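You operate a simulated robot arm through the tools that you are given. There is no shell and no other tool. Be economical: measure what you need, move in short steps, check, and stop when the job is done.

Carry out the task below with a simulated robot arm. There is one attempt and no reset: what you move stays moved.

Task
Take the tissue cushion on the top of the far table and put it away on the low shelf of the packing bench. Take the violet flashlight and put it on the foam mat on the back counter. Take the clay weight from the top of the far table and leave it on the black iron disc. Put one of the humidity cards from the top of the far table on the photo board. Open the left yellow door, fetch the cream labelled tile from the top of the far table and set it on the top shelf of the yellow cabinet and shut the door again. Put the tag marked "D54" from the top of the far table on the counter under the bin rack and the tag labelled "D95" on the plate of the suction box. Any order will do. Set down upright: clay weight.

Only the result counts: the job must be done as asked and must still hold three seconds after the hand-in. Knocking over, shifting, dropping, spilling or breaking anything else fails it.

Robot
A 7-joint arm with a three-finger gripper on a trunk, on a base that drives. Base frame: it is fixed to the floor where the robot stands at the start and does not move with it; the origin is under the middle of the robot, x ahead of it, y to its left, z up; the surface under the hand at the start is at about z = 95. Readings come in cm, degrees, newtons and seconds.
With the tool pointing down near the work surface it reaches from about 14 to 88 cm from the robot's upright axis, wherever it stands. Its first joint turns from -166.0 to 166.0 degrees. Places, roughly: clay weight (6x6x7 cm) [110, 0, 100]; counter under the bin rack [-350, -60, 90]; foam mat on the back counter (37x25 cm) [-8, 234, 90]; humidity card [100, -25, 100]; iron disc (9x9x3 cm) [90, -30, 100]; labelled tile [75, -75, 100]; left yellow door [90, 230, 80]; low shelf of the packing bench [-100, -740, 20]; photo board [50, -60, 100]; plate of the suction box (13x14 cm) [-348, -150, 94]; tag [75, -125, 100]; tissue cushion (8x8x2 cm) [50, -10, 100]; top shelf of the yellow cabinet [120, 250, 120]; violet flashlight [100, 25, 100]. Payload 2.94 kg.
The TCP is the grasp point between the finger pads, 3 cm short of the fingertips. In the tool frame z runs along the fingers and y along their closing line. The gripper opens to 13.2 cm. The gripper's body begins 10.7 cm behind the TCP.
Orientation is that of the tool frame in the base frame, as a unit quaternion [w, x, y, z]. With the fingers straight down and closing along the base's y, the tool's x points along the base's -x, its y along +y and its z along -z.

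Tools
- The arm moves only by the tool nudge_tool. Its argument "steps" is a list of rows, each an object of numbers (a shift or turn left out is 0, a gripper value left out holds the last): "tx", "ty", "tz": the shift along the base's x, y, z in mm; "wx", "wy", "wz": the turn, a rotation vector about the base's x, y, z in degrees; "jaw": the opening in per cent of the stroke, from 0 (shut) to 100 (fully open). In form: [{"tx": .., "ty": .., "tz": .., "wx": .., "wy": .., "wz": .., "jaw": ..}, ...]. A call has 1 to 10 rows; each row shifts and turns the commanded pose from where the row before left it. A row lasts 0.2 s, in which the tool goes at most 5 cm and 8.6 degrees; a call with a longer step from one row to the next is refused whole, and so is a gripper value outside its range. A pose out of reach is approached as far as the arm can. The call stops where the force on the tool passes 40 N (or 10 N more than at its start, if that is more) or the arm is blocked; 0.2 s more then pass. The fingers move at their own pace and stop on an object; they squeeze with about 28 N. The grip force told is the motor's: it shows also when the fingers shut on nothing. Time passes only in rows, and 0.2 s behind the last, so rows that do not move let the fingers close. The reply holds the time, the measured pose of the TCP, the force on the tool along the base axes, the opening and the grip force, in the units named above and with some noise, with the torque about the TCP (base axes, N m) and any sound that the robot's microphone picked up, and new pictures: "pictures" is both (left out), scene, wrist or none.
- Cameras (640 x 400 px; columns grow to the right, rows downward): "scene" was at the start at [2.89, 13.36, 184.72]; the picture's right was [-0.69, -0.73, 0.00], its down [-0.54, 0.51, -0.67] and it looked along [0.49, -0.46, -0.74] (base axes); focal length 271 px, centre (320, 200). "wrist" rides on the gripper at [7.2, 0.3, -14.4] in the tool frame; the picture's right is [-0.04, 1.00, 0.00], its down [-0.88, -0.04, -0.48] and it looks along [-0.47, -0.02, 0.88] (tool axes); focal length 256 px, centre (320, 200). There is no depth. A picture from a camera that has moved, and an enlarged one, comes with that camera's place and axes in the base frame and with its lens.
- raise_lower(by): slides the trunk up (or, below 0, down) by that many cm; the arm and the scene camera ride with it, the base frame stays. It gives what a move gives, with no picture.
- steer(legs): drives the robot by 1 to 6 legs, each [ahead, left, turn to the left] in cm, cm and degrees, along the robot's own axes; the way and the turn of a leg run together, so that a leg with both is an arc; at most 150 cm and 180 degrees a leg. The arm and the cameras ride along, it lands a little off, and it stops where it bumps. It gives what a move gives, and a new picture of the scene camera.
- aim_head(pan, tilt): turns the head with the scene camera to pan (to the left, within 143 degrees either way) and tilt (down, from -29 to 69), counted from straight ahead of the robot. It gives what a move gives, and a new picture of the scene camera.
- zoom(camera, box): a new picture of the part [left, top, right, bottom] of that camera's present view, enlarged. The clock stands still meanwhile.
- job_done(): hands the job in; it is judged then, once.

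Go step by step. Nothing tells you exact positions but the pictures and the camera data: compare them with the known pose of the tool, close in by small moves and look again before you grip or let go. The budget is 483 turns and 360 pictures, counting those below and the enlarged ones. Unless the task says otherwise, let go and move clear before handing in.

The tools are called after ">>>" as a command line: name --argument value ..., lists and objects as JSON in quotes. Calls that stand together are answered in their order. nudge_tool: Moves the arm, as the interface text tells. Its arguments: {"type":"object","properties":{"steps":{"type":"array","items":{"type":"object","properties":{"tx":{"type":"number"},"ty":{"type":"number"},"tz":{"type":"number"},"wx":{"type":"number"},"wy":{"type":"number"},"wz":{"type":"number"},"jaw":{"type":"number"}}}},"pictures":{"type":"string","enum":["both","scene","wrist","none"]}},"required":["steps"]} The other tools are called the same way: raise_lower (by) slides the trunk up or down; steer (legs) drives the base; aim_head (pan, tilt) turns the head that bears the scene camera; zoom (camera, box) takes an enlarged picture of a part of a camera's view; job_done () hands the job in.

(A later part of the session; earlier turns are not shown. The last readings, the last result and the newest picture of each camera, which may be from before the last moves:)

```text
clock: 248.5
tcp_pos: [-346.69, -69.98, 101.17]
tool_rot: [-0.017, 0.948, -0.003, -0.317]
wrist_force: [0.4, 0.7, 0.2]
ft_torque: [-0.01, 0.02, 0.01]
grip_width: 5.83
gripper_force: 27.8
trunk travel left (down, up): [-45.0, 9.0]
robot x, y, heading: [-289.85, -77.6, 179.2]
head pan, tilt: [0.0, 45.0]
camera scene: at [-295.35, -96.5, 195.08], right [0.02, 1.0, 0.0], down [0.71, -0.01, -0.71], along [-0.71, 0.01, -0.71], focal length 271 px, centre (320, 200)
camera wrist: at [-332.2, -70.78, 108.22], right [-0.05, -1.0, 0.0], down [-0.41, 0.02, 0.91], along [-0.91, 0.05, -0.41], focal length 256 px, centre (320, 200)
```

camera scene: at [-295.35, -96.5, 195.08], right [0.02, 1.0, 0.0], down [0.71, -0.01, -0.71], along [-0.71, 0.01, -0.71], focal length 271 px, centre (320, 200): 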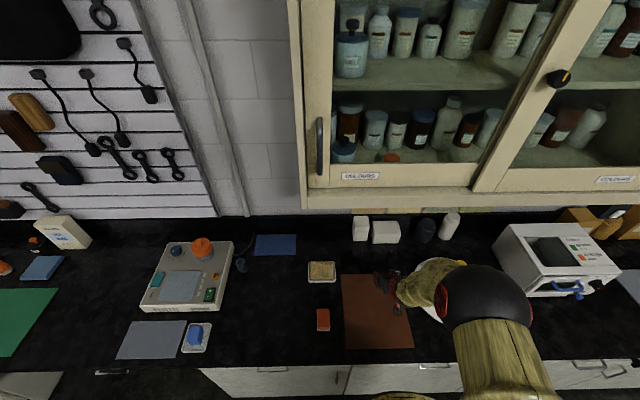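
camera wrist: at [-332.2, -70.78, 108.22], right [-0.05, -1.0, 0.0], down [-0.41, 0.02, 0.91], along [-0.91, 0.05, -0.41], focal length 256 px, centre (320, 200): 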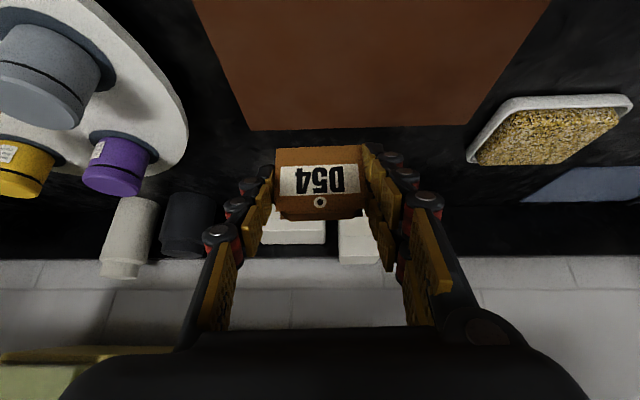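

>>> nudge_tool --steps '[{"tx": -35, "tz": -15}, {"tx": -35, "tz": -15}, {"tx": -35, "tz": -15}, {"tx": -35, "tz": -15}, {"tz": -10}, {}]'

```text
clock: 249.9
tcp_pos: [-360.75, -69.88, 93.98]
tool_rot: [-0.021, 0.948, -0.004, -0.319]
wrist_force: [-0.1, 0.4, -0.4]
ft_torque: [0.01, 0.02, -0.01]
grip_width: 5.83
gripper_force: 27.4
out of reach, approached as far as the arm can: row 1
trunk travel left (down, up): [-45.0, 9.0]
robot x, y, heading: [-290.1, -77.73, 178.5]
head pan, tilt: [0.0, 45.0]
camera scene: at [-295.49, -96.48, 195.08], right [0.02, 1.0, 0.0], down [0.71, -0.01, -0.71], along [-0.71, 0.01, -0.71], focal length 271 px, centre (320, 200)
camera wrist: at [-346.21, -70.6, 101.06], right [-0.05, -1.0, -0.01], down [-0.41, 0.01, 0.91], along [-0.91, 0.05, -0.41], focal length 256 px, centre (320, 200)
```

scene: 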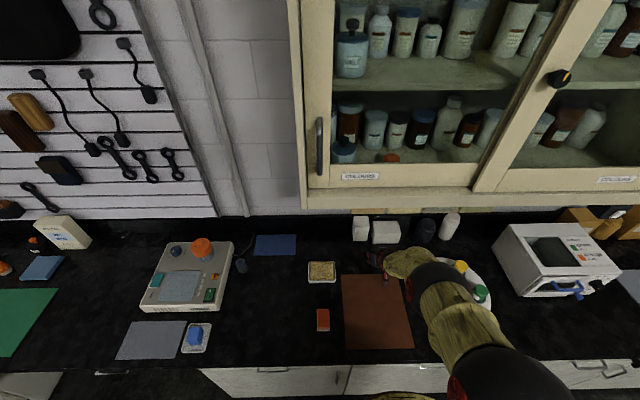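
wrist: 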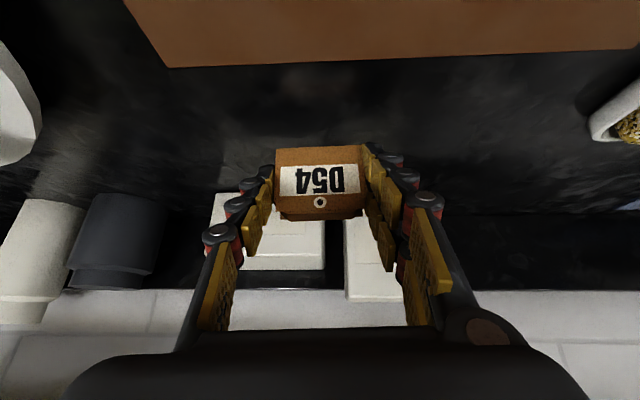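

>>> nudge_tool --steps '[{"tz": -4}, {"tz": -4}, {"tz": -3}, {"tz": -3}, {}]' --pictures "none"

```text
clock: 251.1
tcp_pos: [-360.67, -69.78, 92.54]
tool_rot: [-0.018, 0.948, -0.002, -0.318]
wrist_force: [-0.2, -0.5, -0.6]
ft_torque: [0.05, 0.01, -0.02]
grip_width: 5.86
gripper_force: 27.9
trunk travel left (down, up): [-45.0, 9.0]
robot x, y, heading: [-289.97, -77.46, 178.9]
head pan, tilt: [0.0, 45.0]
```

>>> nudge_tool --steps '[{"tz": -2}, {"tz": -2}, {"tz": -2}, {}]' --pictures "none"

```text
clock: 252.1
tcp_pos: [-360.74, -69.78, 92.14]
tool_rot: [-0.019, 0.948, -0.003, -0.319]
wrist_force: [0.0, 0.0, -0.1]
ft_torque: [-0.02, 0.0, 0.01]
grip_width: 5.83
gripper_force: 28.3
trunk travel left (down, up): [-45.0, 9.0]
robot x, y, heading: [-290.36, -77.36, 179.1]
head pan, tilt: [0.0, 45.0]
```

>>> nudge_tool --steps '[{"tz": -2}, {"tz": -2}, {}]' --pictures "wrist"

```text
clock: 252.9
tcp_pos: [-360.68, -69.76, 91.77]
tool_rot: [-0.02, 0.947, -0.003, -0.319]
wrist_force: [1.7, -0.2, 7.2]
ft_torque: [-0.21, 0.02, 0.04]
grip_width: 5.84
gripper_force: 28.0
trunk travel left (down, up): [-45.0, 9.0]
robot x, y, heading: [-290.01, -77.23, 178.9]
head pan, tilt: [0.0, 45.0]
camera wrist: at [-346.28, -70.58, 98.8], right [-0.05, -1.0, -0.01], down [-0.41, 0.01, 0.91], along [-0.91, 0.05, -0.41], focal length 256 px, centre (320, 200)
```

wrist: 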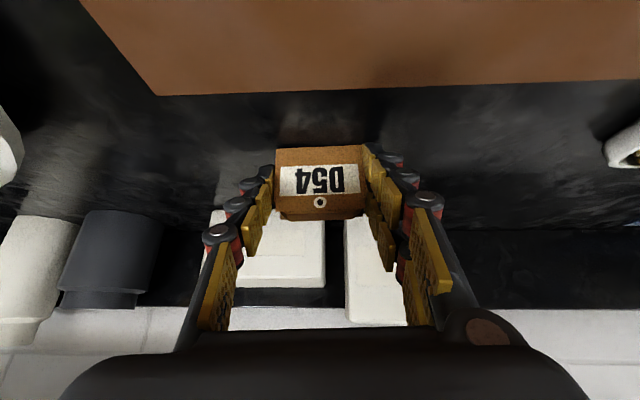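

Contact. I'll open and back out along the tool axis.

>>> nudge_tool --steps '[{"jaw": 65}, {}, {}, {}, {"tx": 12, "tz": 16}, {"tx": 18, "tz": 22}, {"tx": 30, "tz": 20}, {"tx": 40, "tz": 20}, {"tx": 40, "tz": 20}, {"tx": 40, "tz": 20}]'

```text
clock: 255.1
tcp_pos: [-342.48, -69.78, 103.53]
tool_rot: [-0.018, 0.948, -0.003, -0.318]
wrist_force: [0.4, 0.7, -0.3]
ft_torque: [-0.02, 0.05, -0.03]
grip_width: 8.6
gripper_force: 0.8
trunk travel left (down, up): [-45.0, 9.0]
robot x, y, heading: [-289.91, -77.23, 178.9]
head pan, tilt: [0.0, 45.0]
camera scene: at [-295.27, -96.51, 195.08], right [0.02, 1.0, 0.0], down [0.71, -0.01, -0.71], along [-0.71, 0.01, -0.71], focal length 271 px, centre (320, 200)
camera wrist: at [-328.04, -70.59, 110.57], right [-0.05, -1.0, -0.01], down [-0.41, 0.01, 0.91], along [-0.91, 0.05, -0.41], focal length 256 px, centre (320, 200)
```

scene: 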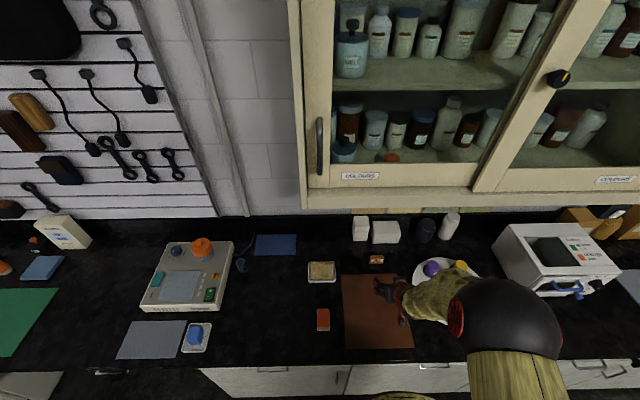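
wrist: 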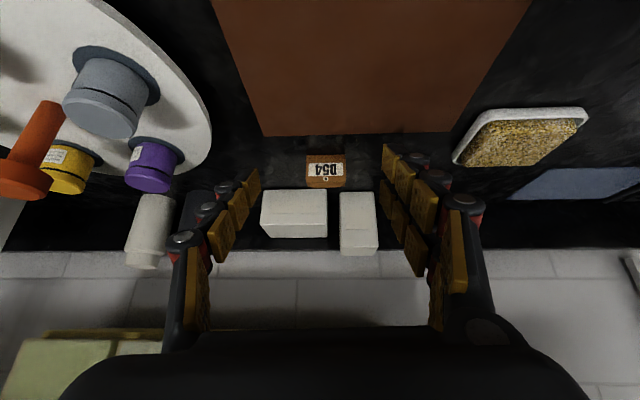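

D54 stands on the counter under the bins. I'll zoom on the suction box while here, then lift the tool and go to the table's front right for the other tag.

>>> zoom --camera "scene" --box '[120, 210, 280, 330]'

>>> nudge_tool --steps '[{"tx": 40, "tz": 30}, {"tx": 40, "tz": 30}, {"tx": 20, "tz": 40}, {"tz": 40}, {"tz": 40}, {"tz": 40}]' --pictures "none"

>>> steer --legs '[[-45, 0, 0], [0, -60, 0], [0, 0, 90], [0, 130, 0], [0, 40, 0]]'

```text
3.33 times, centred on (200, 270) of scene
camera zoom: at [-295.27, -96.51, 195.08], right [0.02, 1.0, 0.0], down [0.71, -0.01, -0.71], along [-0.71, 0.01, -0.71], focal length 902 px, centre (720, -33)
```

zoom: 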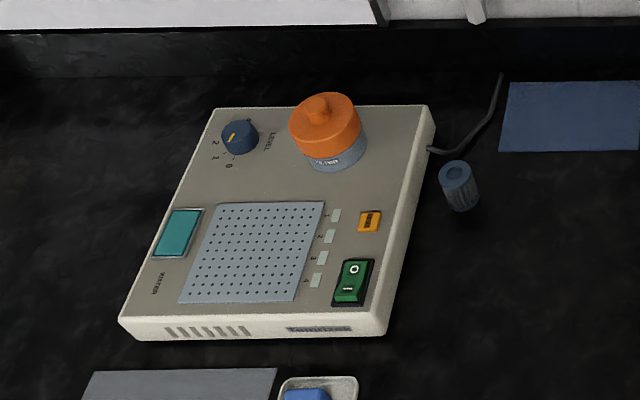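

```text
clock: 256.5
tcp_pos: [-332.66, -69.7, 125.51]
tool_rot: [-0.02, 0.948, -0.003, -0.317]
wrist_force: [-0.6, 0.2, -0.5]
ft_torque: [-0.01, -0.01, 0.02]
grip_width: 8.6
gripper_force: 0.0
trunk travel left (down, up): [-45.0, 9.0]
robot x, y, heading: [-290.07, -77.29, 178.8]
head pan, tilt: [0.0, 45.0]
```

```text
clock: 274.3
tcp_pos: [-80.26, -65.72, 125.47]
tool_rot: [0.211, 0.673, 0.667, -0.239]
wrist_force: [-0.2, -0.1, 0.5]
ft_torque: [-0.03, 0.01, -0.02]
grip_width: 8.57
gripper_force: 0.0
trunk travel left (down, up): [-45.0, 9.0]
robot x, y, heading: [-72.33, -22.94, -91.5]
head pan, tilt: [0.0, 45.0]
camera scene: at [-53.35, -28.97, 195.06], right [-1.0, 0.02, 0.0], down [0.02, 0.71, -0.71], along [-0.02, -0.71, -0.71], focal length 271 px, centre (320, 200)
```

scene: 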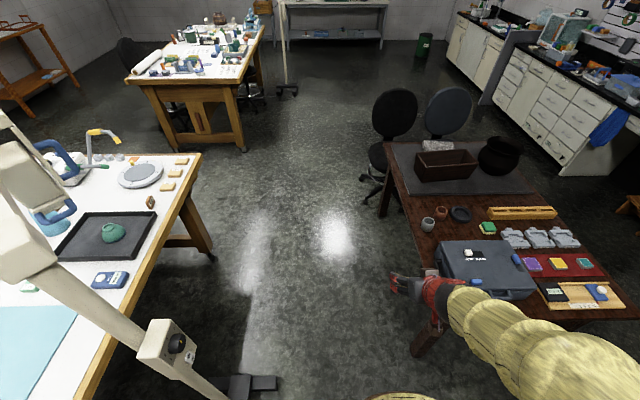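

>>> zoom --camera "scene" --box '[100, 150, 220, 230]'

>>> steer --legs '[[105, 0, 0]]'

```text
5.00 times, centred on (160, 190) of scene
camera zoom: at [-53.35, -28.97, 195.06], right [-1.0, 0.02, 0.0], down [0.02, 0.71, -0.71], along [-0.02, -0.71, -0.71], focal length 1353 px, centre (1120, 250)
```

zoom: 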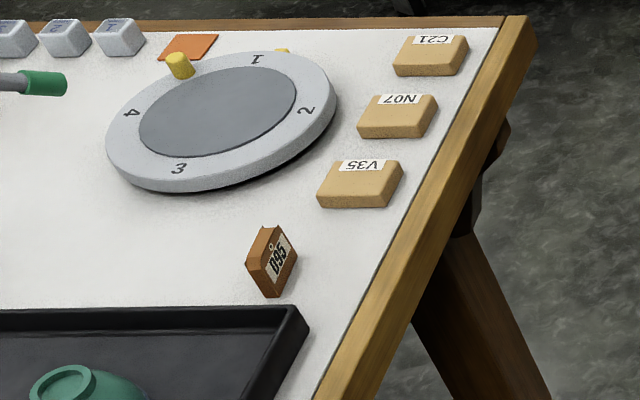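

```text
clock: 279.7
tcp_pos: [-82.24, -170.1, 125.53]
tool_rot: [0.211, 0.672, 0.669, -0.238]
wrist_force: [-0.2, 0.8, 0.4]
ft_torque: [-0.02, 0.01, 0.01]
grip_width: 8.59
gripper_force: 0.1
trunk travel left (down, up): [-45.0, 9.0]
robot x, y, heading: [-74.86, -127.41, -91.2]
head pan, tilt: [0.0, 45.0]
camera scene: at [-55.66, -133.1, 195.08], right [-1.0, 0.02, 0.0], down [0.01, 0.71, -0.71], along [-0.01, -0.71, -0.71], focal length 271 px, centre (320, 200)
```

scene: 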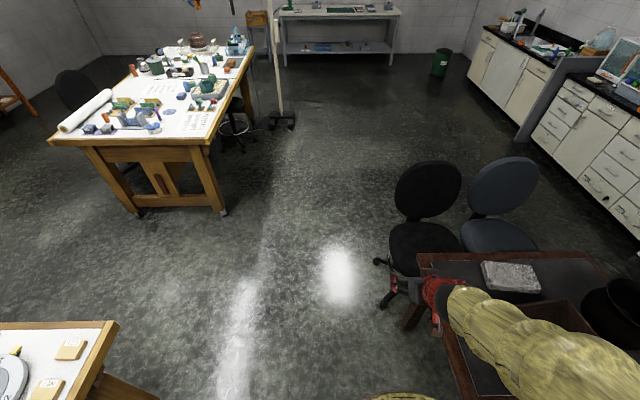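

The tag reads "D95", at about (29.8,-127). I'll turn toward the table and close in.

>>> steer --legs '[[0, 0, 91], [36, 3, 0]]'

>>> nudge_tool --steps '[{"ty": 20, "tz": -20}, {"ty": 20, "tz": -20}, {"tz": -20}]'

```text
clock: 285.9
tcp_pos: [4.36, -129.91, 125.44]
tool_rot: [0.317, -0.013, 0.948, -0.014]
wrist_force: [0.8, 0.3, -0.8]
ft_torque: [0.02, 0.03, 0.02]
grip_width: 8.59
gripper_force: 0.1
trunk travel left (down, up): [-45.0, 9.0]
robot x, y, heading: [-38.15, -123.83, 0.9]
head pan, tilt: [0.0, 45.0]
camera scene: at [-33.54, -104.92, 195.07], right [0.01, -1.0, 0.0], down [-0.71, -0.01, -0.71], along [0.71, 0.01, -0.71], focal length 271 px, centre (320, 200)
```

scene: 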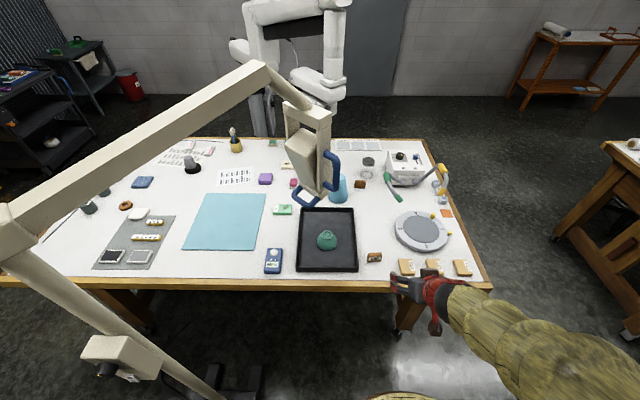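

```text
clock: 286.7
tcp_pos: [4.3, -125.82, 119.57]
tool_rot: [0.319, -0.014, 0.948, -0.014]
wrist_force: [-0.3, 0.3, -0.1]
ft_torque: [-0.03, 0.01, 0.0]
grip_width: 8.6
gripper_force: 0.1
trunk travel left (down, up): [-45.0, 9.0]
robot x, y, heading: [-38.54, -123.62, 0.7]
head pan, tilt: [0.0, 45.0]
camera scene: at [-33.69, -104.93, 195.08], right [0.01, -1.0, 0.0], down [-0.71, -0.01, -0.71], along [0.71, 0.01, -0.71], focal length 271 px, centre (320, 200)
camera wrist: at [-10.15, -125.62, 126.6], right [0.02, 1.0, -0.01], down [0.41, 0.0, 0.91], along [0.91, -0.02, -0.41], focal length 256 px, centre (320, 200)
```

scene: 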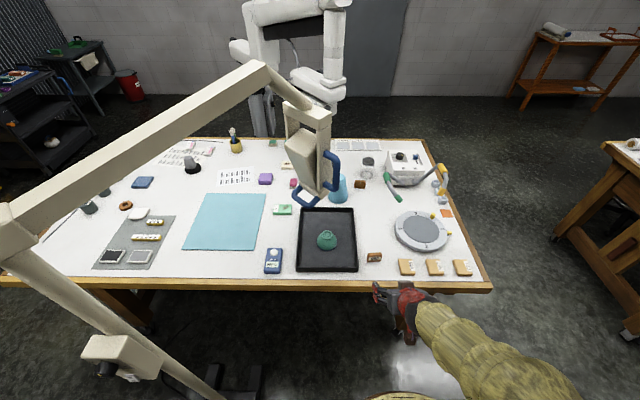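
wrist: 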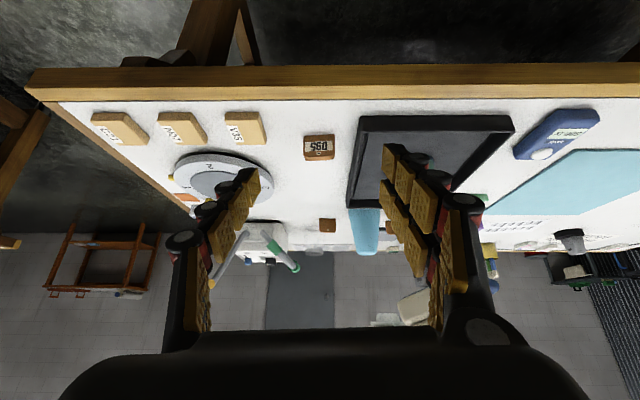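

>>> nudge_tool --steps '[{"tx": 40, "tz": -20, "jaw": 58}, {"tx": 40, "tz": -20, "ty": -10}, {"tx": 40, "tz": -20}, {"tx": 35, "tz": -20}, {"tx": 25, "tz": -25}, {"tx": 25, "tz": -30}]'

```text
clock: 288.1
tcp_pos: [24.82, -126.96, 105.94]
tool_rot: [0.317, -0.017, 0.948, -0.016]
wrist_force: [0.2, 0.0, 0.5]
ft_torque: [0.02, 0.05, -0.04]
grip_width: 7.63
gripper_force: 0.0
trunk travel left (down, up): [-45.0, 9.0]
robot x, y, heading: [-38.99, -123.77, 1.0]
head pan, tilt: [0.0, 45.0]
camera scene: at [-33.49, -104.95, 195.07], right [0.01, -1.0, 0.0], down [-0.71, -0.01, -0.71], along [0.71, 0.01, -0.71], focal length 271 px, centre (320, 200)
camera wrist: at [10.51, -126.79, 113.01], right [0.01, 1.0, -0.01], down [0.41, 0.01, 0.91], along [0.91, -0.02, -0.41], focal length 256 px, centre (320, 200)
```

scene: 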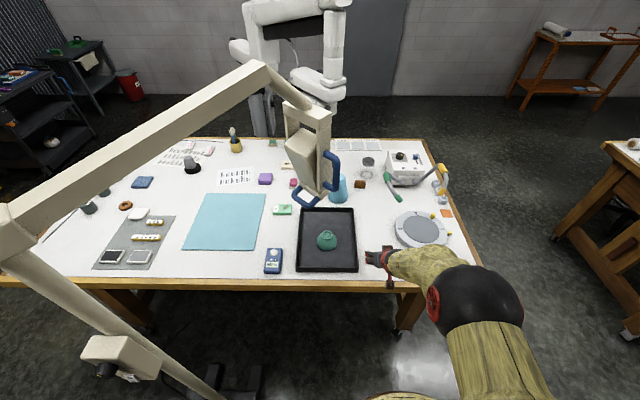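
wrist: 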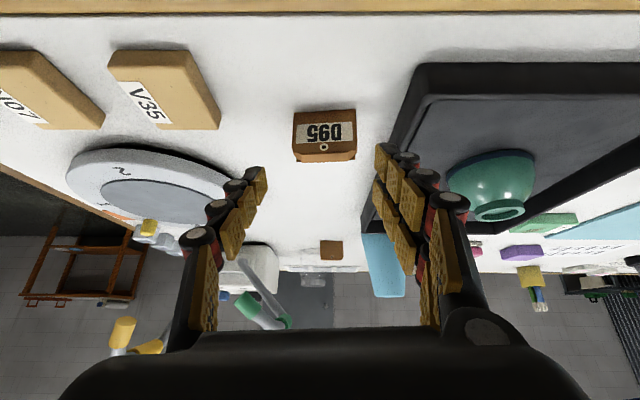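

>>> nudge_tool --steps '[{"tx": 15, "tz": -25}, {"tx": 15, "tz": -25}, {"tx": 12, "tz": -22}, {"jaw": 0}, {}, {}, {}, {}, {"tz": 5}, {"tz": 12}]'

```text
clock: 290.3
tcp_pos: [28.92, -126.99, 100.55]
tool_rot: [0.319, -0.014, 0.948, -0.013]
wrist_force: [-0.1, 0.5, -1.2]
ft_torque: [0.01, 0.0, 0.01]
grip_width: 5.89
gripper_force: 28.6
trunk travel left (down, up): [-45.0, 9.0]
robot x, y, heading: [-38.76, -123.74, 0.8]
head pan, tilt: [0.0, 45.0]
camera scene: at [-33.68, -104.93, 195.08], right [0.01, -1.0, 0.0], down [-0.71, -0.01, -0.71], along [0.71, 0.01, -0.71], focal length 271 px, centre (320, 200)
camera wrist: at [14.5, -126.74, 107.58], right [0.02, 1.0, -0.01], down [0.42, 0.0, 0.91], along [0.91, -0.02, -0.42], focal length 256 px, centre (320, 200)
```

scene: 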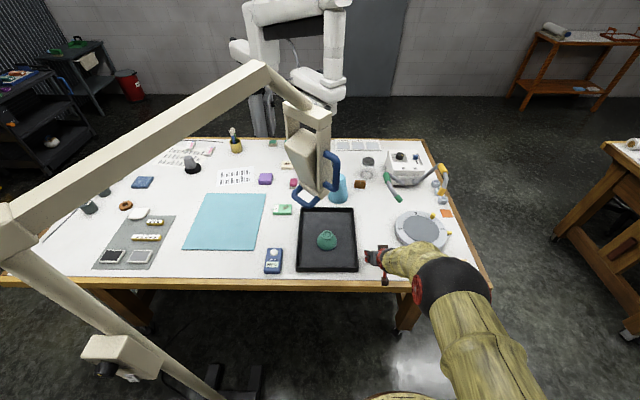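
wrist: 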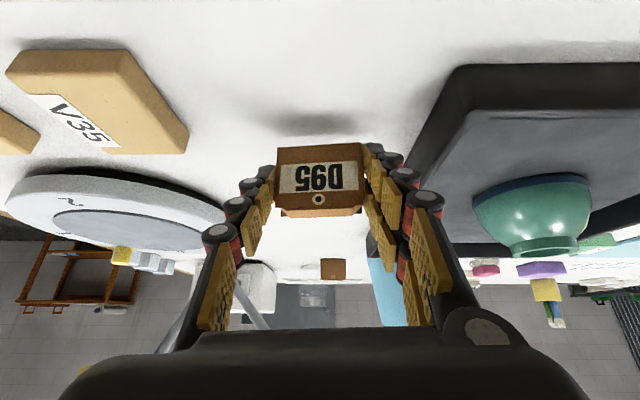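

D95 is held. I'll lift, back away, and drive to the suction box.

>>> nudge_tool --steps '[{"tz": 25, "tx": -10}, {"tz": 30, "tx": -15}, {"tz": 30, "tx": -20}, {"tz": 30, "tx": -20}, {"tz": 30, "tx": -20}, {"tz": 30, "tx": -20}, {"tz": 30, "tx": -20}, {"tx": -20, "tz": 30}]' --pictures "wrist"

>>> steer --legs '[[-36, 0, 0], [0, 0, -91], [-105, 0, 0], [0, -130, 0], [0, -48, 0], [0, 0, -90]]'

```text
clock: 292.1
tcp_pos: [14.4, -127.01, 124.0]
tool_rot: [0.319, -0.014, 0.948, -0.013]
wrist_force: [-0.4, 0.8, 0.2]
ft_torque: [0.02, -0.04, 0.0]
grip_width: 5.88
gripper_force: 28.0
trunk travel left (down, up): [-45.0, 9.0]
robot x, y, heading: [-38.48, -124.09, 0.6]
head pan, tilt: [0.0, 45.0]
camera wrist: at [-0.03, -126.71, 131.09], right [0.02, 1.0, -0.01], down [0.41, 0.0, 0.91], along [0.91, -0.02, -0.41], focal length 256 px, centre (320, 200)
```

wrist: 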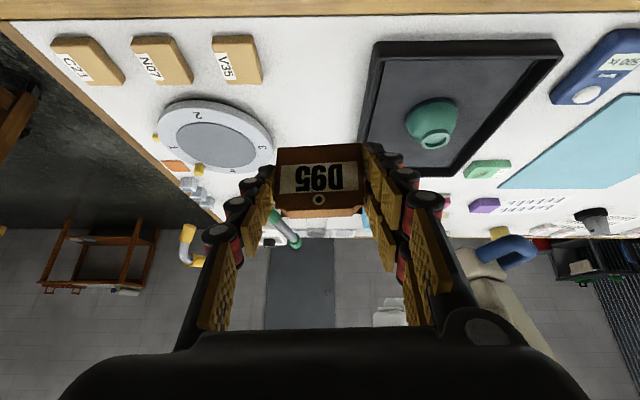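

```text
clock: 315.6
tcp_pos: [-303.59, -12.87, 123.93]
tool_rot: [-0.017, 0.948, 0.004, -0.318]
wrist_force: [0.6, -0.5, 0.0]
ft_torque: [0.04, 0.02, 0.01]
grip_width: 5.83
gripper_force: 27.8
trunk travel left (down, up): [-45.0, 9.0]
robot x, y, heading: [-250.58, -17.59, 179.7]
head pan, tilt: [0.0, 45.0]
camera scene: at [-255.74, -36.32, 195.08], right [0.01, 1.0, 0.0], down [0.71, 0.0, -0.71], along [-0.71, 0.0, -0.71], focal length 271 px, centre (320, 200)
```

scene: 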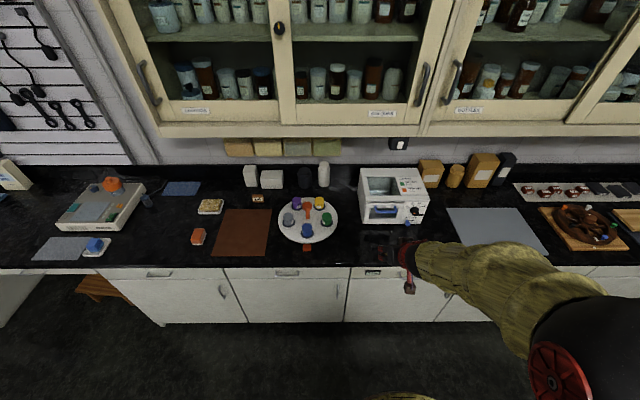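

>>> steer --legs '[[0, 130, 0], [36, 0, 0]]'

>>> zoom --camera "scene" --box '[240, 180, 480, 330]'

```text
clock: 324.0
tcp_pos: [-340.37, -140.44, 124.0]
tool_rot: [-0.017, 0.948, 0.003, -0.318]
wrist_force: [0.2, 0.3, -1.7]
ft_torque: [0.03, -0.03, -0.02]
grip_width: 5.85
gripper_force: 28.1
trunk travel left (down, up): [-45.0, 9.0]
robot x, y, heading: [-287.2, -144.72, 179.3]
head pan, tilt: [0.0, 45.0]
camera scene: at [-292.58, -163.99, 195.07], right [0.01, 1.0, 0.0], down [0.71, -0.01, -0.71], along [-0.71, 0.01, -0.71], focal length 271 px, centre (320, 200)
```

scene: 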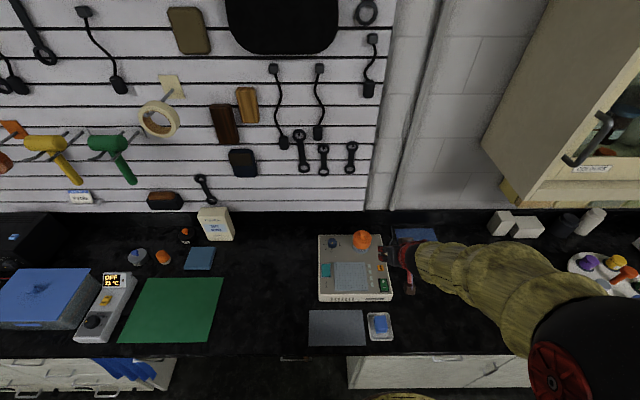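

```text
2.67 times, centred on (360, 255) of scene
camera zoom: at [-292.58, -163.99, 195.07], right [0.01, 1.0, 0.0], down [0.71, -0.01, -0.71], along [-0.71, 0.01, -0.71], focal length 722 px, centre (213, 53)
```

zoom: 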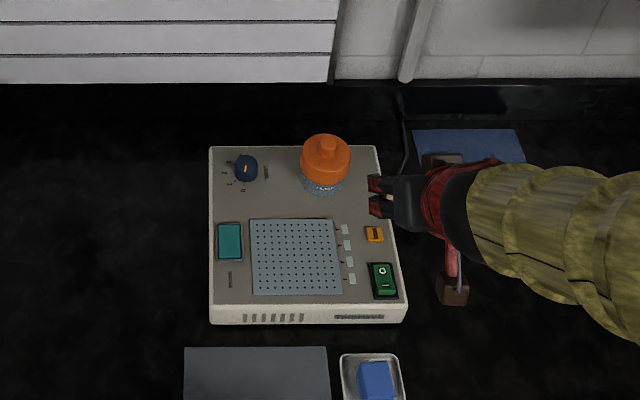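

Plate centre is about (-349,-150.6). I'll move over it and lower.

>>> nudge_tool --steps '[{"ty": -34}, {"ty": -34}, {"ty": -34}, {"tz": -40, "tx": -20}, {"tz": -40, "tx": -20}, {"tz": -40, "tx": -20}, {"tz": -40, "tx": -22}, {"tz": -40}, {}]'

>>> zoom --camera "scene" --box '[300, 210, 460, 310]'

```text
clock: 326.0
tcp_pos: [-348.43, -150.74, 103.95]
tool_rot: [-0.017, 0.948, 0.003, -0.319]
wrist_force: [0.3, -0.4, 0.5]
ft_torque: [-0.01, 0.02, -0.03]
grip_width: 5.84
gripper_force: 27.9
trunk travel left (down, up): [-45.0, 9.0]
robot x, y, heading: [-287.22, -144.72, 179.6]
head pan, tilt: [0.0, 45.0]
camera scene: at [-292.41, -163.99, 195.08], right [0.01, 1.0, 0.0], down [0.71, -0.01, -0.71], along [-0.71, 0.01, -0.71], focal length 271 px, centre (320, 200)
camera wrist: at [-333.92, -151.37, 111.04], right [-0.04, -1.0, -0.01], down [-0.41, 0.01, 0.91], along [-0.91, 0.04, -0.41], focal length 256 px, centre (320, 200)
```

scene: 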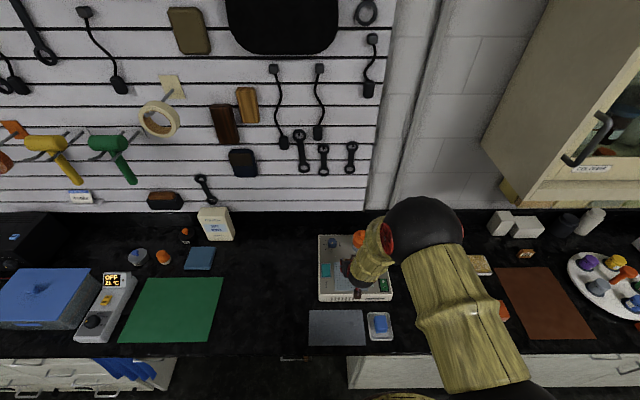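
wrist: 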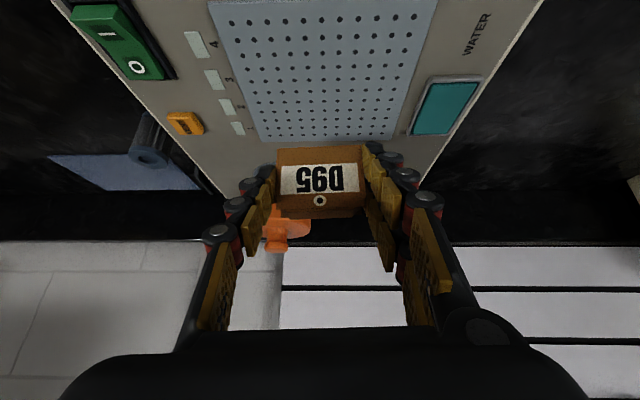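

```text
4.00 times, centred on (380, 260) of scene
camera zoom: at [-292.41, -163.99, 195.08], right [0.01, 1.0, 0.0], down [0.71, -0.01, -0.71], along [-0.71, 0.01, -0.71], focal length 1082 px, centre (80, -40)
```

zoom: 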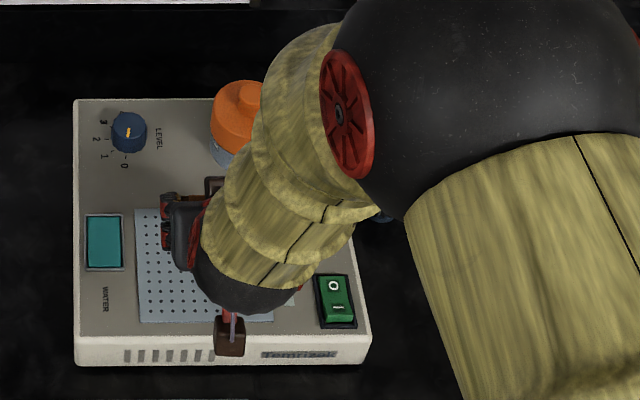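

>>> nudge_tool --steps '[{"tz": -20}, {"tz": -20}, {"tz": -12}, {"tz": -4}, {}]' --pictures "none"

```text
clock: 327.2
tcp_pos: [-348.51, -150.68, 98.62]
tool_rot: [-0.017, 0.947, 0.002, -0.322]
wrist_force: [2.5, 2.3, 26.9]
ft_torque: [-0.3, 0.17, -0.02]
grip_width: 5.89
gripper_force: 28.0
trunk travel left (down, up): [-45.0, 9.0]
robot x, y, heading: [-287.02, -145.03, 179.8]
head pan, tilt: [0.0, 45.0]
```

>>> nudge_tool --steps '[{"tz": 3}, {"jaw": 65}, {}, {}, {}, {"tx": 12, "tz": 16}, {"tx": 18, "tz": 24}, {"tx": 20, "tz": 30}, {"tx": 30, "tz": 30}]'

>>> zoom --camera "scene" --box '[300, 210, 460, 310]'

```text
clock: 329.2
tcp_pos: [-340.23, -150.72, 108.74]
tool_rot: [-0.017, 0.948, 0.003, -0.318]
wrist_force: [1.0, 0.5, -0.5]
ft_torque: [0.03, 0.03, 0.0]
grip_width: 8.58
gripper_force: 0.1
trunk travel left (down, up): [-45.0, 9.0]
robot x, y, heading: [-287.1, -145.0, 179.8]
head pan, tilt: [0.0, 45.0]
camera scene: at [-292.25, -163.98, 195.09], right [0.01, 1.0, 0.0], down [0.71, -0.01, -0.71], along [-0.71, 0.01, -0.71], focal length 271 px, centre (320, 200)
camera wrist: at [-325.83, -151.35, 115.84], right [-0.04, -1.0, -0.01], down [-0.41, 0.01, 0.91], along [-0.91, 0.04, -0.41], focal length 256 px, centre (320, 200)
```

scene: 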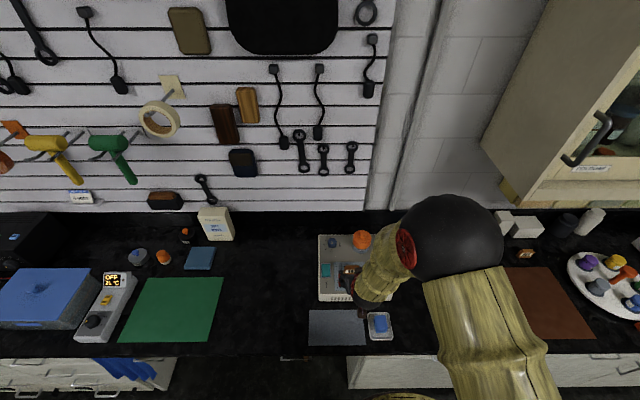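
wrist: 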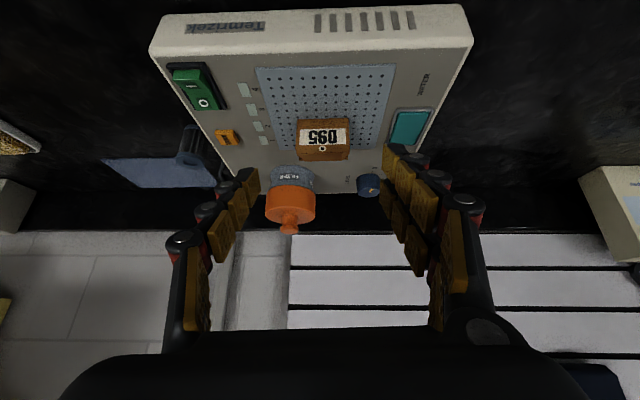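

```text
4.00 times, centred on (380, 260) of scene
camera zoom: at [-292.25, -163.98, 195.09], right [0.01, 1.0, 0.0], down [0.71, -0.01, -0.71], along [-0.71, 0.01, -0.71], focal length 1082 px, centre (80, -40)
```

zoom: 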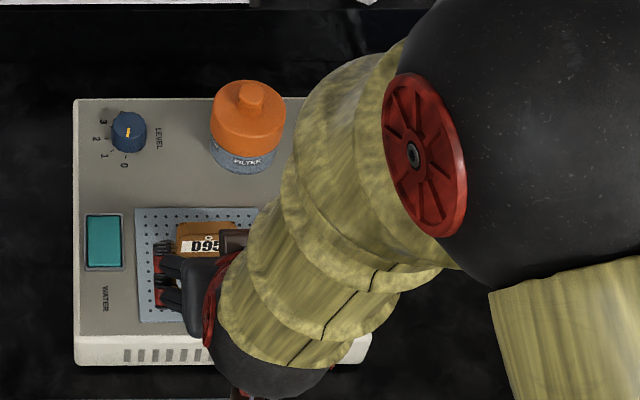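

D95 sits on the plate. Next I'll go to the front of the far table, for the tile and then the cushion.

>>> nudge_tool --steps '[{"tx": 30, "tz": 30}, {"tx": 30, "tz": 40}, {"tx": 20, "tz": 40}, {"tz": 40}]' --pictures "none"

>>> steer --legs '[[-42, 0, 0], [0, -124, 0], [0, 0, 180], [150, 0, 0], [70, 0, 0]]'

```text
clock: 330.2
tcp_pos: [-332.46, -150.75, 123.64]
tool_rot: [-0.017, 0.948, 0.004, -0.318]
wrist_force: [-0.1, -0.3, -0.1]
ft_torque: [0.04, -0.05, -0.04]
grip_width: 8.58
gripper_force: 0.1
trunk travel left (down, up): [-45.0, 9.0]
robot x, y, heading: [-287.5, -144.92, 179.7]
head pan, tilt: [0.0, 45.0]
```

```text
clock: 355.5
tcp_pos: [-5.98, -20.15, 123.72]
tool_rot: [0.317, 0.044, 0.947, -0.032]
wrist_force: [0.2, -1.2, -0.4]
ft_torque: [0.06, -0.05, 0.09]
grip_width: 8.56
gripper_force: 0.0
trunk travel left (down, up): [-45.0, 9.0]
robot x, y, heading: [-51.91, -21.21, -6.3]
head pan, tilt: [0.0, 45.0]
stopped in leg 5: the robot was blocked; the commanded pose is now the measured one
camera scene: at [-44.48, -3.57, 195.13], right [-0.11, -0.99, 0.0], down [-0.7, 0.08, -0.71], along [0.7, -0.08, -0.71], focal length 271 px, centre (320, 200)
```

scene: 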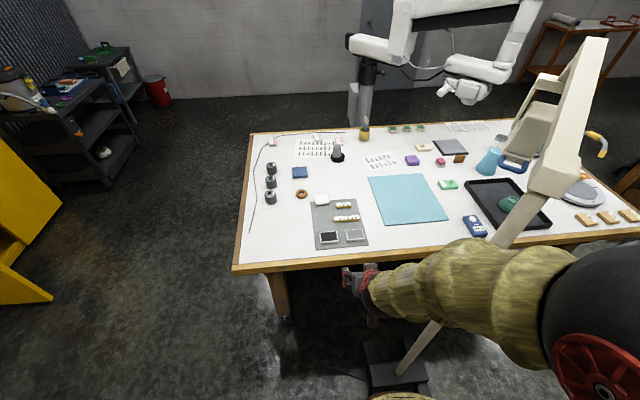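

I was stopped, probably by the lamp stand's foot on my right. I'll back off a bit, shift left, straighten and come in at y≈0 as at the start.

>>> steer --legs '[[-12, 0, 0], [0, 22, 6.3]]'

>>> aim_head --pan -35 --tilt 45

```text
clock: 358.0
tcp_pos: [-16.96, 8.59, 123.69]
tool_rot: [0.318, -0.01, 0.948, -0.016]
wrist_force: [-0.3, 0.7, 1.0]
ft_torque: [-0.06, -0.02, -0.03]
grip_width: 8.59
gripper_force: 0.2
trunk travel left (down, up): [-45.0, 9.0]
robot x, y, heading: [-62.14, 1.59, 0.1]
head pan, tilt: [0.0, 45.0]
camera scene: at [-57.1, 21.04, 195.06], right [0.0, -1.0, 0.0], down [-0.71, 0.0, -0.71], along [0.71, 0.0, -0.71], focal length 271 px, centre (320, 200)
```

scene: 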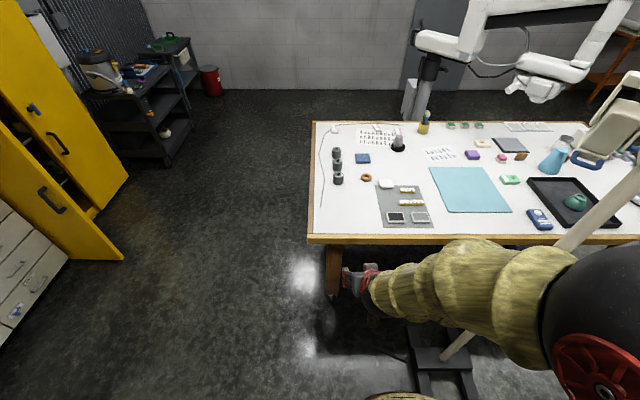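

```text
clock: 359.0
tcp_pos: [-17.16, 8.33, 123.78]
tool_rot: [0.317, -0.009, 0.948, -0.015]
wrist_force: [0.2, -0.2, -0.2]
ft_torque: [0.0, -0.05, 0.02]
grip_width: 8.6
gripper_force: 0.2
trunk travel left (down, up): [-45.0, 9.0]
robot x, y, heading: [-61.87, 2.18, -0.0]
head pan, tilt: [-35.0, 45.0]
camera scene: at [-58.55, 16.14, 195.08], right [-0.57, -0.82, 0.0], down [-0.58, 0.4, -0.71], along [0.58, -0.4, -0.71], focal length 271 px, centre (320, 200)
```

scene: 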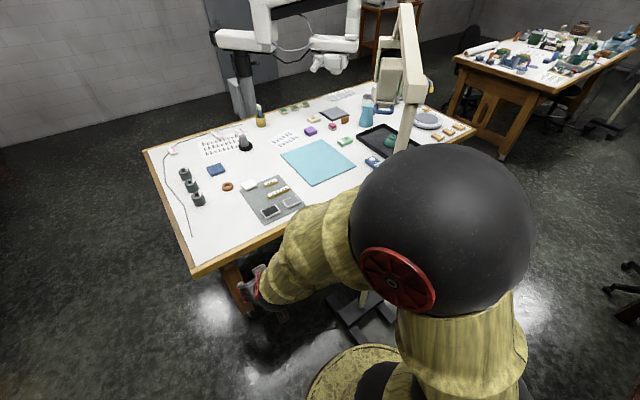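

I want to check the lamp stand's foot closely.

>>> aim_head --pan -15 --tilt 60

>>> zoom --camera "scene" --box '[260, 200, 500, 380]'

```text
clock: 359.8
tcp_pos: [-17.04, 8.38, 123.8]
tool_rot: [0.317, -0.009, 0.948, -0.015]
wrist_force: [-0.1, 0.1, -0.1]
ft_torque: [-0.04, 0.01, 0.0]
grip_width: 8.59
gripper_force: 0.2
trunk travel left (down, up): [-45.0, 9.0]
robot x, y, heading: [-62.31, 2.08, 0.3]
head pan, tilt: [-15.0, 60.0]
camera scene: at [-58.78, 19.08, 193.13], right [-0.26, -0.97, 0.0], down [-0.84, 0.22, -0.5], along [0.48, -0.13, -0.87], focal length 271 px, centre (320, 200)
```

scene: 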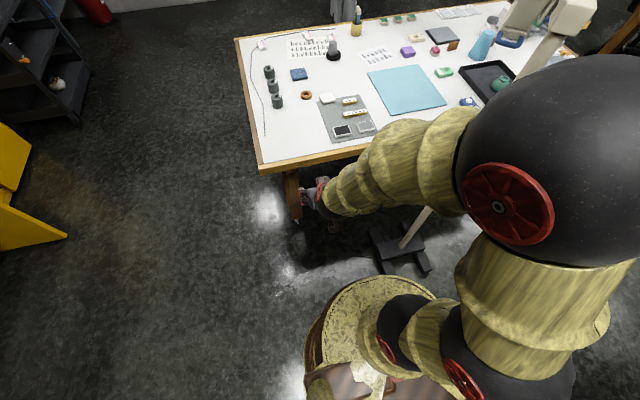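

```text
2.22 times, centred on (380, 290) of scene
camera zoom: at [-58.78, 19.08, 193.13], right [-0.26, -0.97, 0.0], down [-0.84, 0.22, -0.5], along [0.48, -0.13, -0.87], focal length 601 px, centre (187, 0)
```

zoom: 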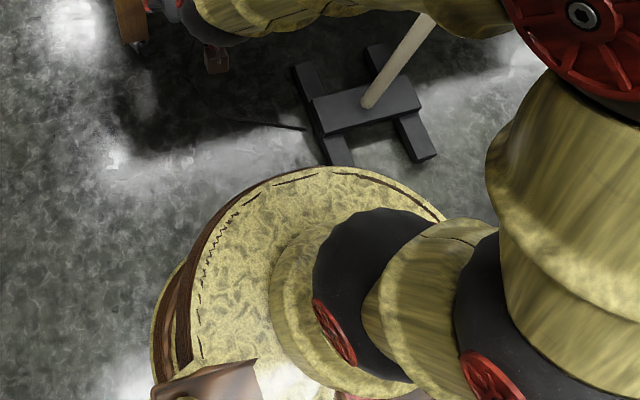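

The lamp stand is undisturbed (legs parallel, pole near (-8,-54)). I'm now at y≈2, so I'll drive up to the start position and take the cushion.

>>> steer --legs '[[60, 0, 0]]'

>>> nudge_tool --steps '[{"ty": -45, "jaw": 76}, {"ty": -45}, {"ty": -45}, {"ty": -45}, {"ty": -45}, {"tz": -30}]'

```text
clock: 363.3
tcp_pos: [44.21, 8.77, 123.64]
tool_rot: [0.318, -0.011, 0.948, -0.015]
wrist_force: [0.4, -0.5, -1.0]
ft_torque: [-0.04, 0.02, 0.03]
grip_width: 8.58
gripper_force: 0.0
trunk travel left (down, up): [-45.0, 9.0]
robot x, y, heading: [-1.25, 2.41, 0.4]
head pan, tilt: [-15.0, 60.0]
camera scene: at [2.44, 19.34, 193.13], right [-0.25, -0.97, 0.0], down [-0.84, 0.22, -0.5], along [0.48, -0.13, -0.87], focal length 271 px, centre (320, 200)
```

scene: 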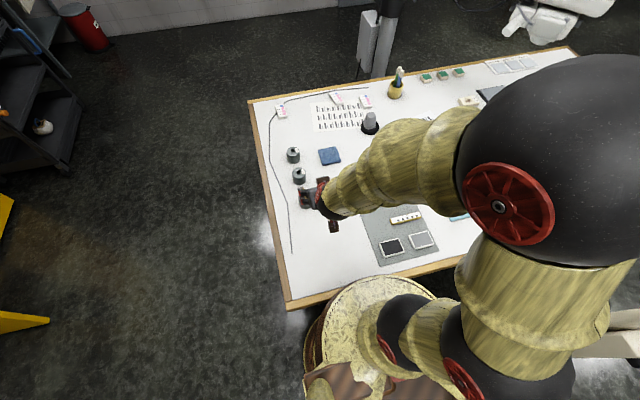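

```text
clock: 364.7
tcp_pos: [44.18, -13.67, 120.66]
tool_rot: [0.317, -0.01, 0.948, -0.015]
wrist_force: [0.4, -0.5, -0.2]
ft_torque: [0.01, -0.01, -0.01]
grip_width: 10.05
gripper_force: 0.0
trunk travel left (down, up): [-45.0, 9.0]
robot x, y, heading: [-0.86, 2.51, 0.4]
head pan, tilt: [-15.0, 60.0]
camera scene: at [2.41, 19.38, 193.12], right [-0.25, -0.97, 0.0], down [-0.84, 0.22, -0.5], along [0.48, -0.13, -0.87], focal length 271 px, centre (320, 200)
camera wrist: at [29.82, -13.32, 127.68], right [0.02, 1.0, -0.01], down [0.41, 0.0, 0.91], along [0.91, -0.03, -0.41], focal length 256 px, centre (320, 200)
```

scene: 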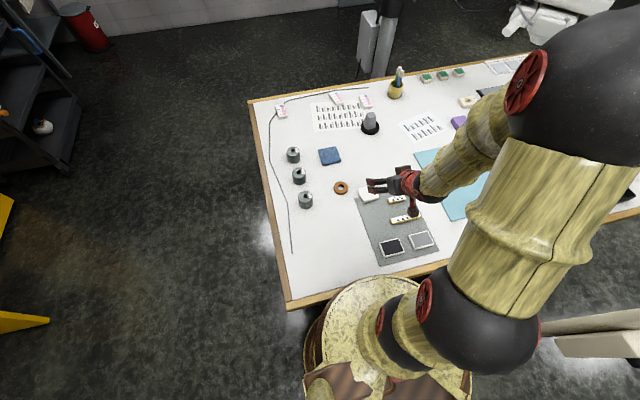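
wrist: 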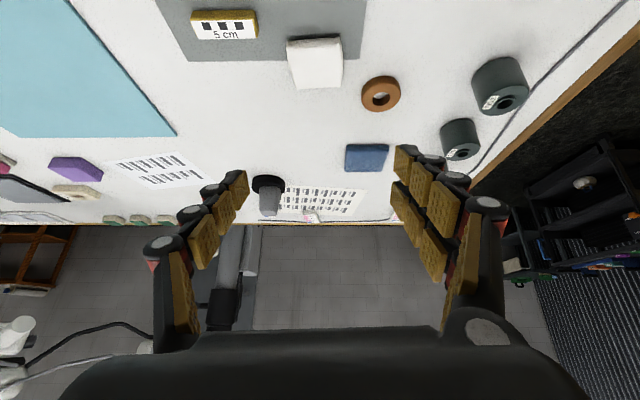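

>>> nudge_tool --steps '[{"ty": -12, "tz": -30}, {"tz": -40, "tx": 10}, {"tz": -40, "tx": 15}, {"tz": -30, "tx": 15}]' --pictures "wrist"

```text
clock: 365.7
tcp_pos: [48.23, -14.98, 106.59]
tool_rot: [0.318, -0.012, 0.948, -0.015]
wrist_force: [-0.5, 0.8, 0.3]
ft_torque: [0.01, 0.04, 0.0]
grip_width: 10.01
gripper_force: 0.0
trunk travel left (down, up): [-45.0, 9.0]
robot x, y, heading: [-1.11, 2.13, 0.3]
head pan, tilt: [-15.0, 60.0]
camera wrist: at [33.83, -14.64, 113.66], right [0.02, 1.0, -0.01], down [0.41, 0.0, 0.91], along [0.91, -0.03, -0.41], focal length 256 px, centre (320, 200)
```

wrist: 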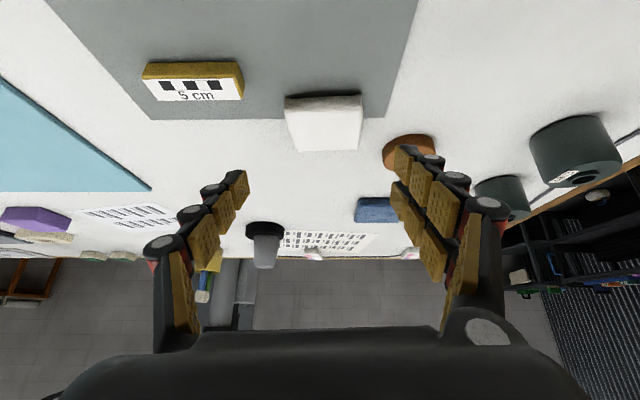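

>>> nudge_tool --steps '[{"tz": -25, "tx": 12, "jaw": 70}, {"tz": -25, "tx": 12}, {"tz": -25, "tx": 12}, {"tz": -10, "tx": 8}, {}]' --pictures "wrist"

```text
clock: 366.9
tcp_pos: [52.49, -14.95, 98.34]
tool_rot: [0.319, -0.011, 0.948, -0.016]
wrist_force: [-3.7, 4.6, 19.2]
ft_torque: [1.15, 0.22, 0.2]
grip_width: 10.46
gripper_force: 9.2
trunk travel left (down, up): [-45.0, 9.0]
robot x, y, heading: [-1.14, 2.39, 0.2]
head pan, tilt: [-15.0, 60.0]
camera wrist: at [38.12, -14.51, 105.37], right [0.02, 1.0, -0.01], down [0.41, 0.0, 0.91], along [0.91, -0.03, -0.41], focal length 256 px, centre (320, 200)
```

wrist: 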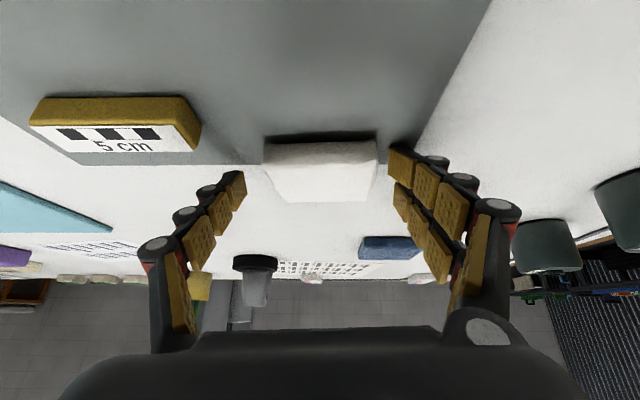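

A finger is touching something. I'll raise a little and look.

>>> nudge_tool --steps '[{"tz": 10}, {"tz": 15}, {}]' --pictures "wrist"

>>> zoom --camera "scene" --box '[310, 150, 430, 230]'

```text
clock: 367.7
tcp_pos: [52.38, -14.94, 100.59]
tool_rot: [0.317, -0.011, 0.948, -0.014]
wrist_force: [0.4, 0.1, 0.2]
ft_torque: [0.01, -0.01, 0.01]
grip_width: 9.24
gripper_force: 0.0
trunk travel left (down, up): [-45.0, 9.0]
robot x, y, heading: [-1.04, 2.0, 0.1]
head pan, tilt: [-15.0, 60.0]
camera wrist: at [38.13, -14.55, 107.77], right [0.02, 1.0, -0.01], down [0.42, 0.0, 0.91], along [0.91, -0.03, -0.42], focal length 256 px, centre (320, 200)
```

wrist: 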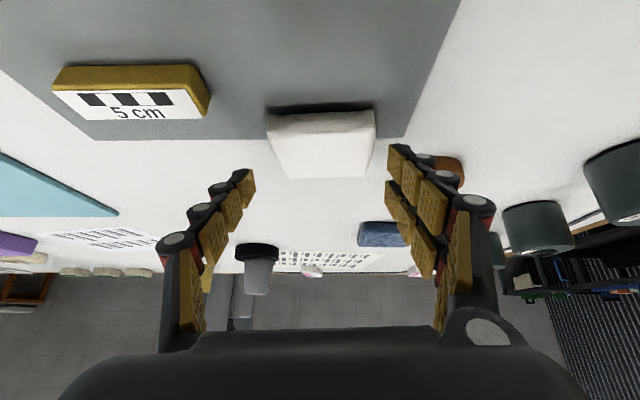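

```text
5.00 times, centred on (370, 190) of scene
camera zoom: at [2.37, 19.31, 193.13], right [-0.25, -0.97, 0.0], down [-0.84, 0.22, -0.5], along [0.48, -0.13, -0.87], focal length 1353 px, centre (70, 250)
```

zoom: 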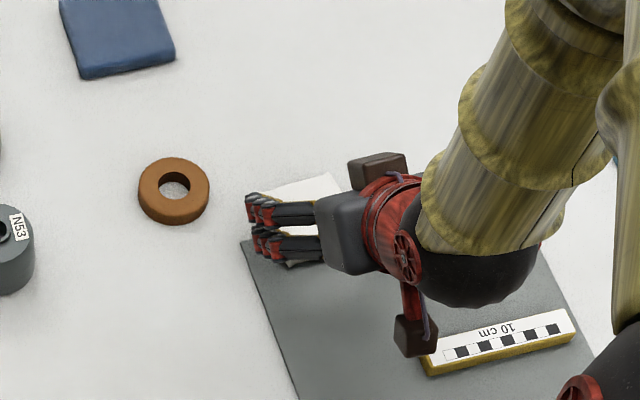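

The ring is clear; the fingertips had just reached the mat. I'll go down a bit less and close.

>>> nudge_tool --steps '[{"tz": -14, "tx": 4}, {"jaw": 0}, {}, {}, {}, {}, {}]' --pictures "wrist"

```text
clock: 369.3
tcp_pos: [52.88, -14.96, 99.37]
tool_rot: [0.319, -0.01, 0.948, -0.015]
wrist_force: [0.4, -0.2, 3.7]
ft_torque: [0.0, -0.1, -0.01]
grip_width: 7.33
gripper_force: 28.2
trunk travel left (down, up): [-45.0, 9.0]
robot x, y, heading: [-1.09, 2.21, 0.3]
head pan, tilt: [-15.0, 60.0]
camera wrist: at [38.55, -14.57, 106.4], right [0.02, 1.0, -0.01], down [0.41, 0.0, 0.91], along [0.91, -0.03, -0.41], focal length 256 px, centre (320, 200)
```

wrist: 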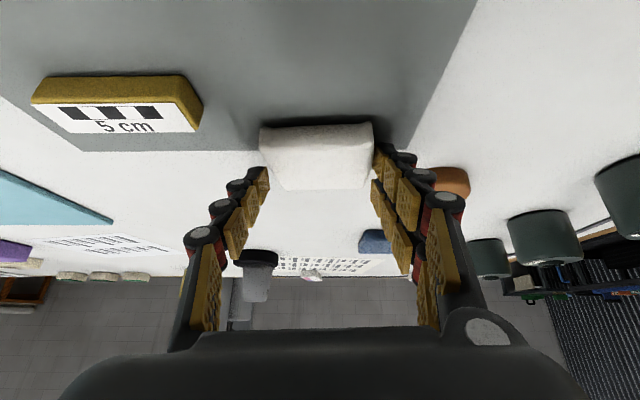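

>>> nudge_tool --steps '[{"tz": 5}, {"tz": 8}, {"tz": 12}, {"tz": 15}, {"tz": 20}, {"tz": 20}, {"tz": 10}]' --pictures "wrist"

```text
clock: 370.9
tcp_pos: [52.89, -15.01, 108.41]
tool_rot: [0.318, -0.011, 0.948, -0.015]
wrist_force: [0.2, -1.1, -0.5]
ft_torque: [0.0, 0.0, 0.0]
grip_width: 7.35
gripper_force: 27.7
trunk travel left (down, up): [-45.0, 9.0]
robot x, y, heading: [-1.12, 2.24, 0.4]
head pan, tilt: [-15.0, 60.0]
camera wrist: at [38.59, -14.51, 115.43], right [0.02, 1.0, -0.01], down [0.41, 0.0, 0.91], along [0.91, -0.03, -0.41], focal length 256 px, centre (320, 200)
```

wrist: 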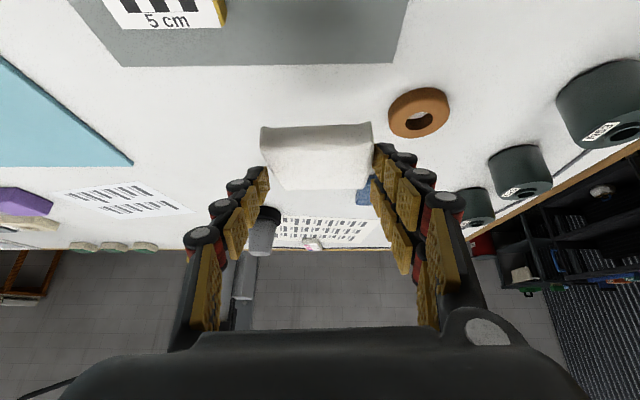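

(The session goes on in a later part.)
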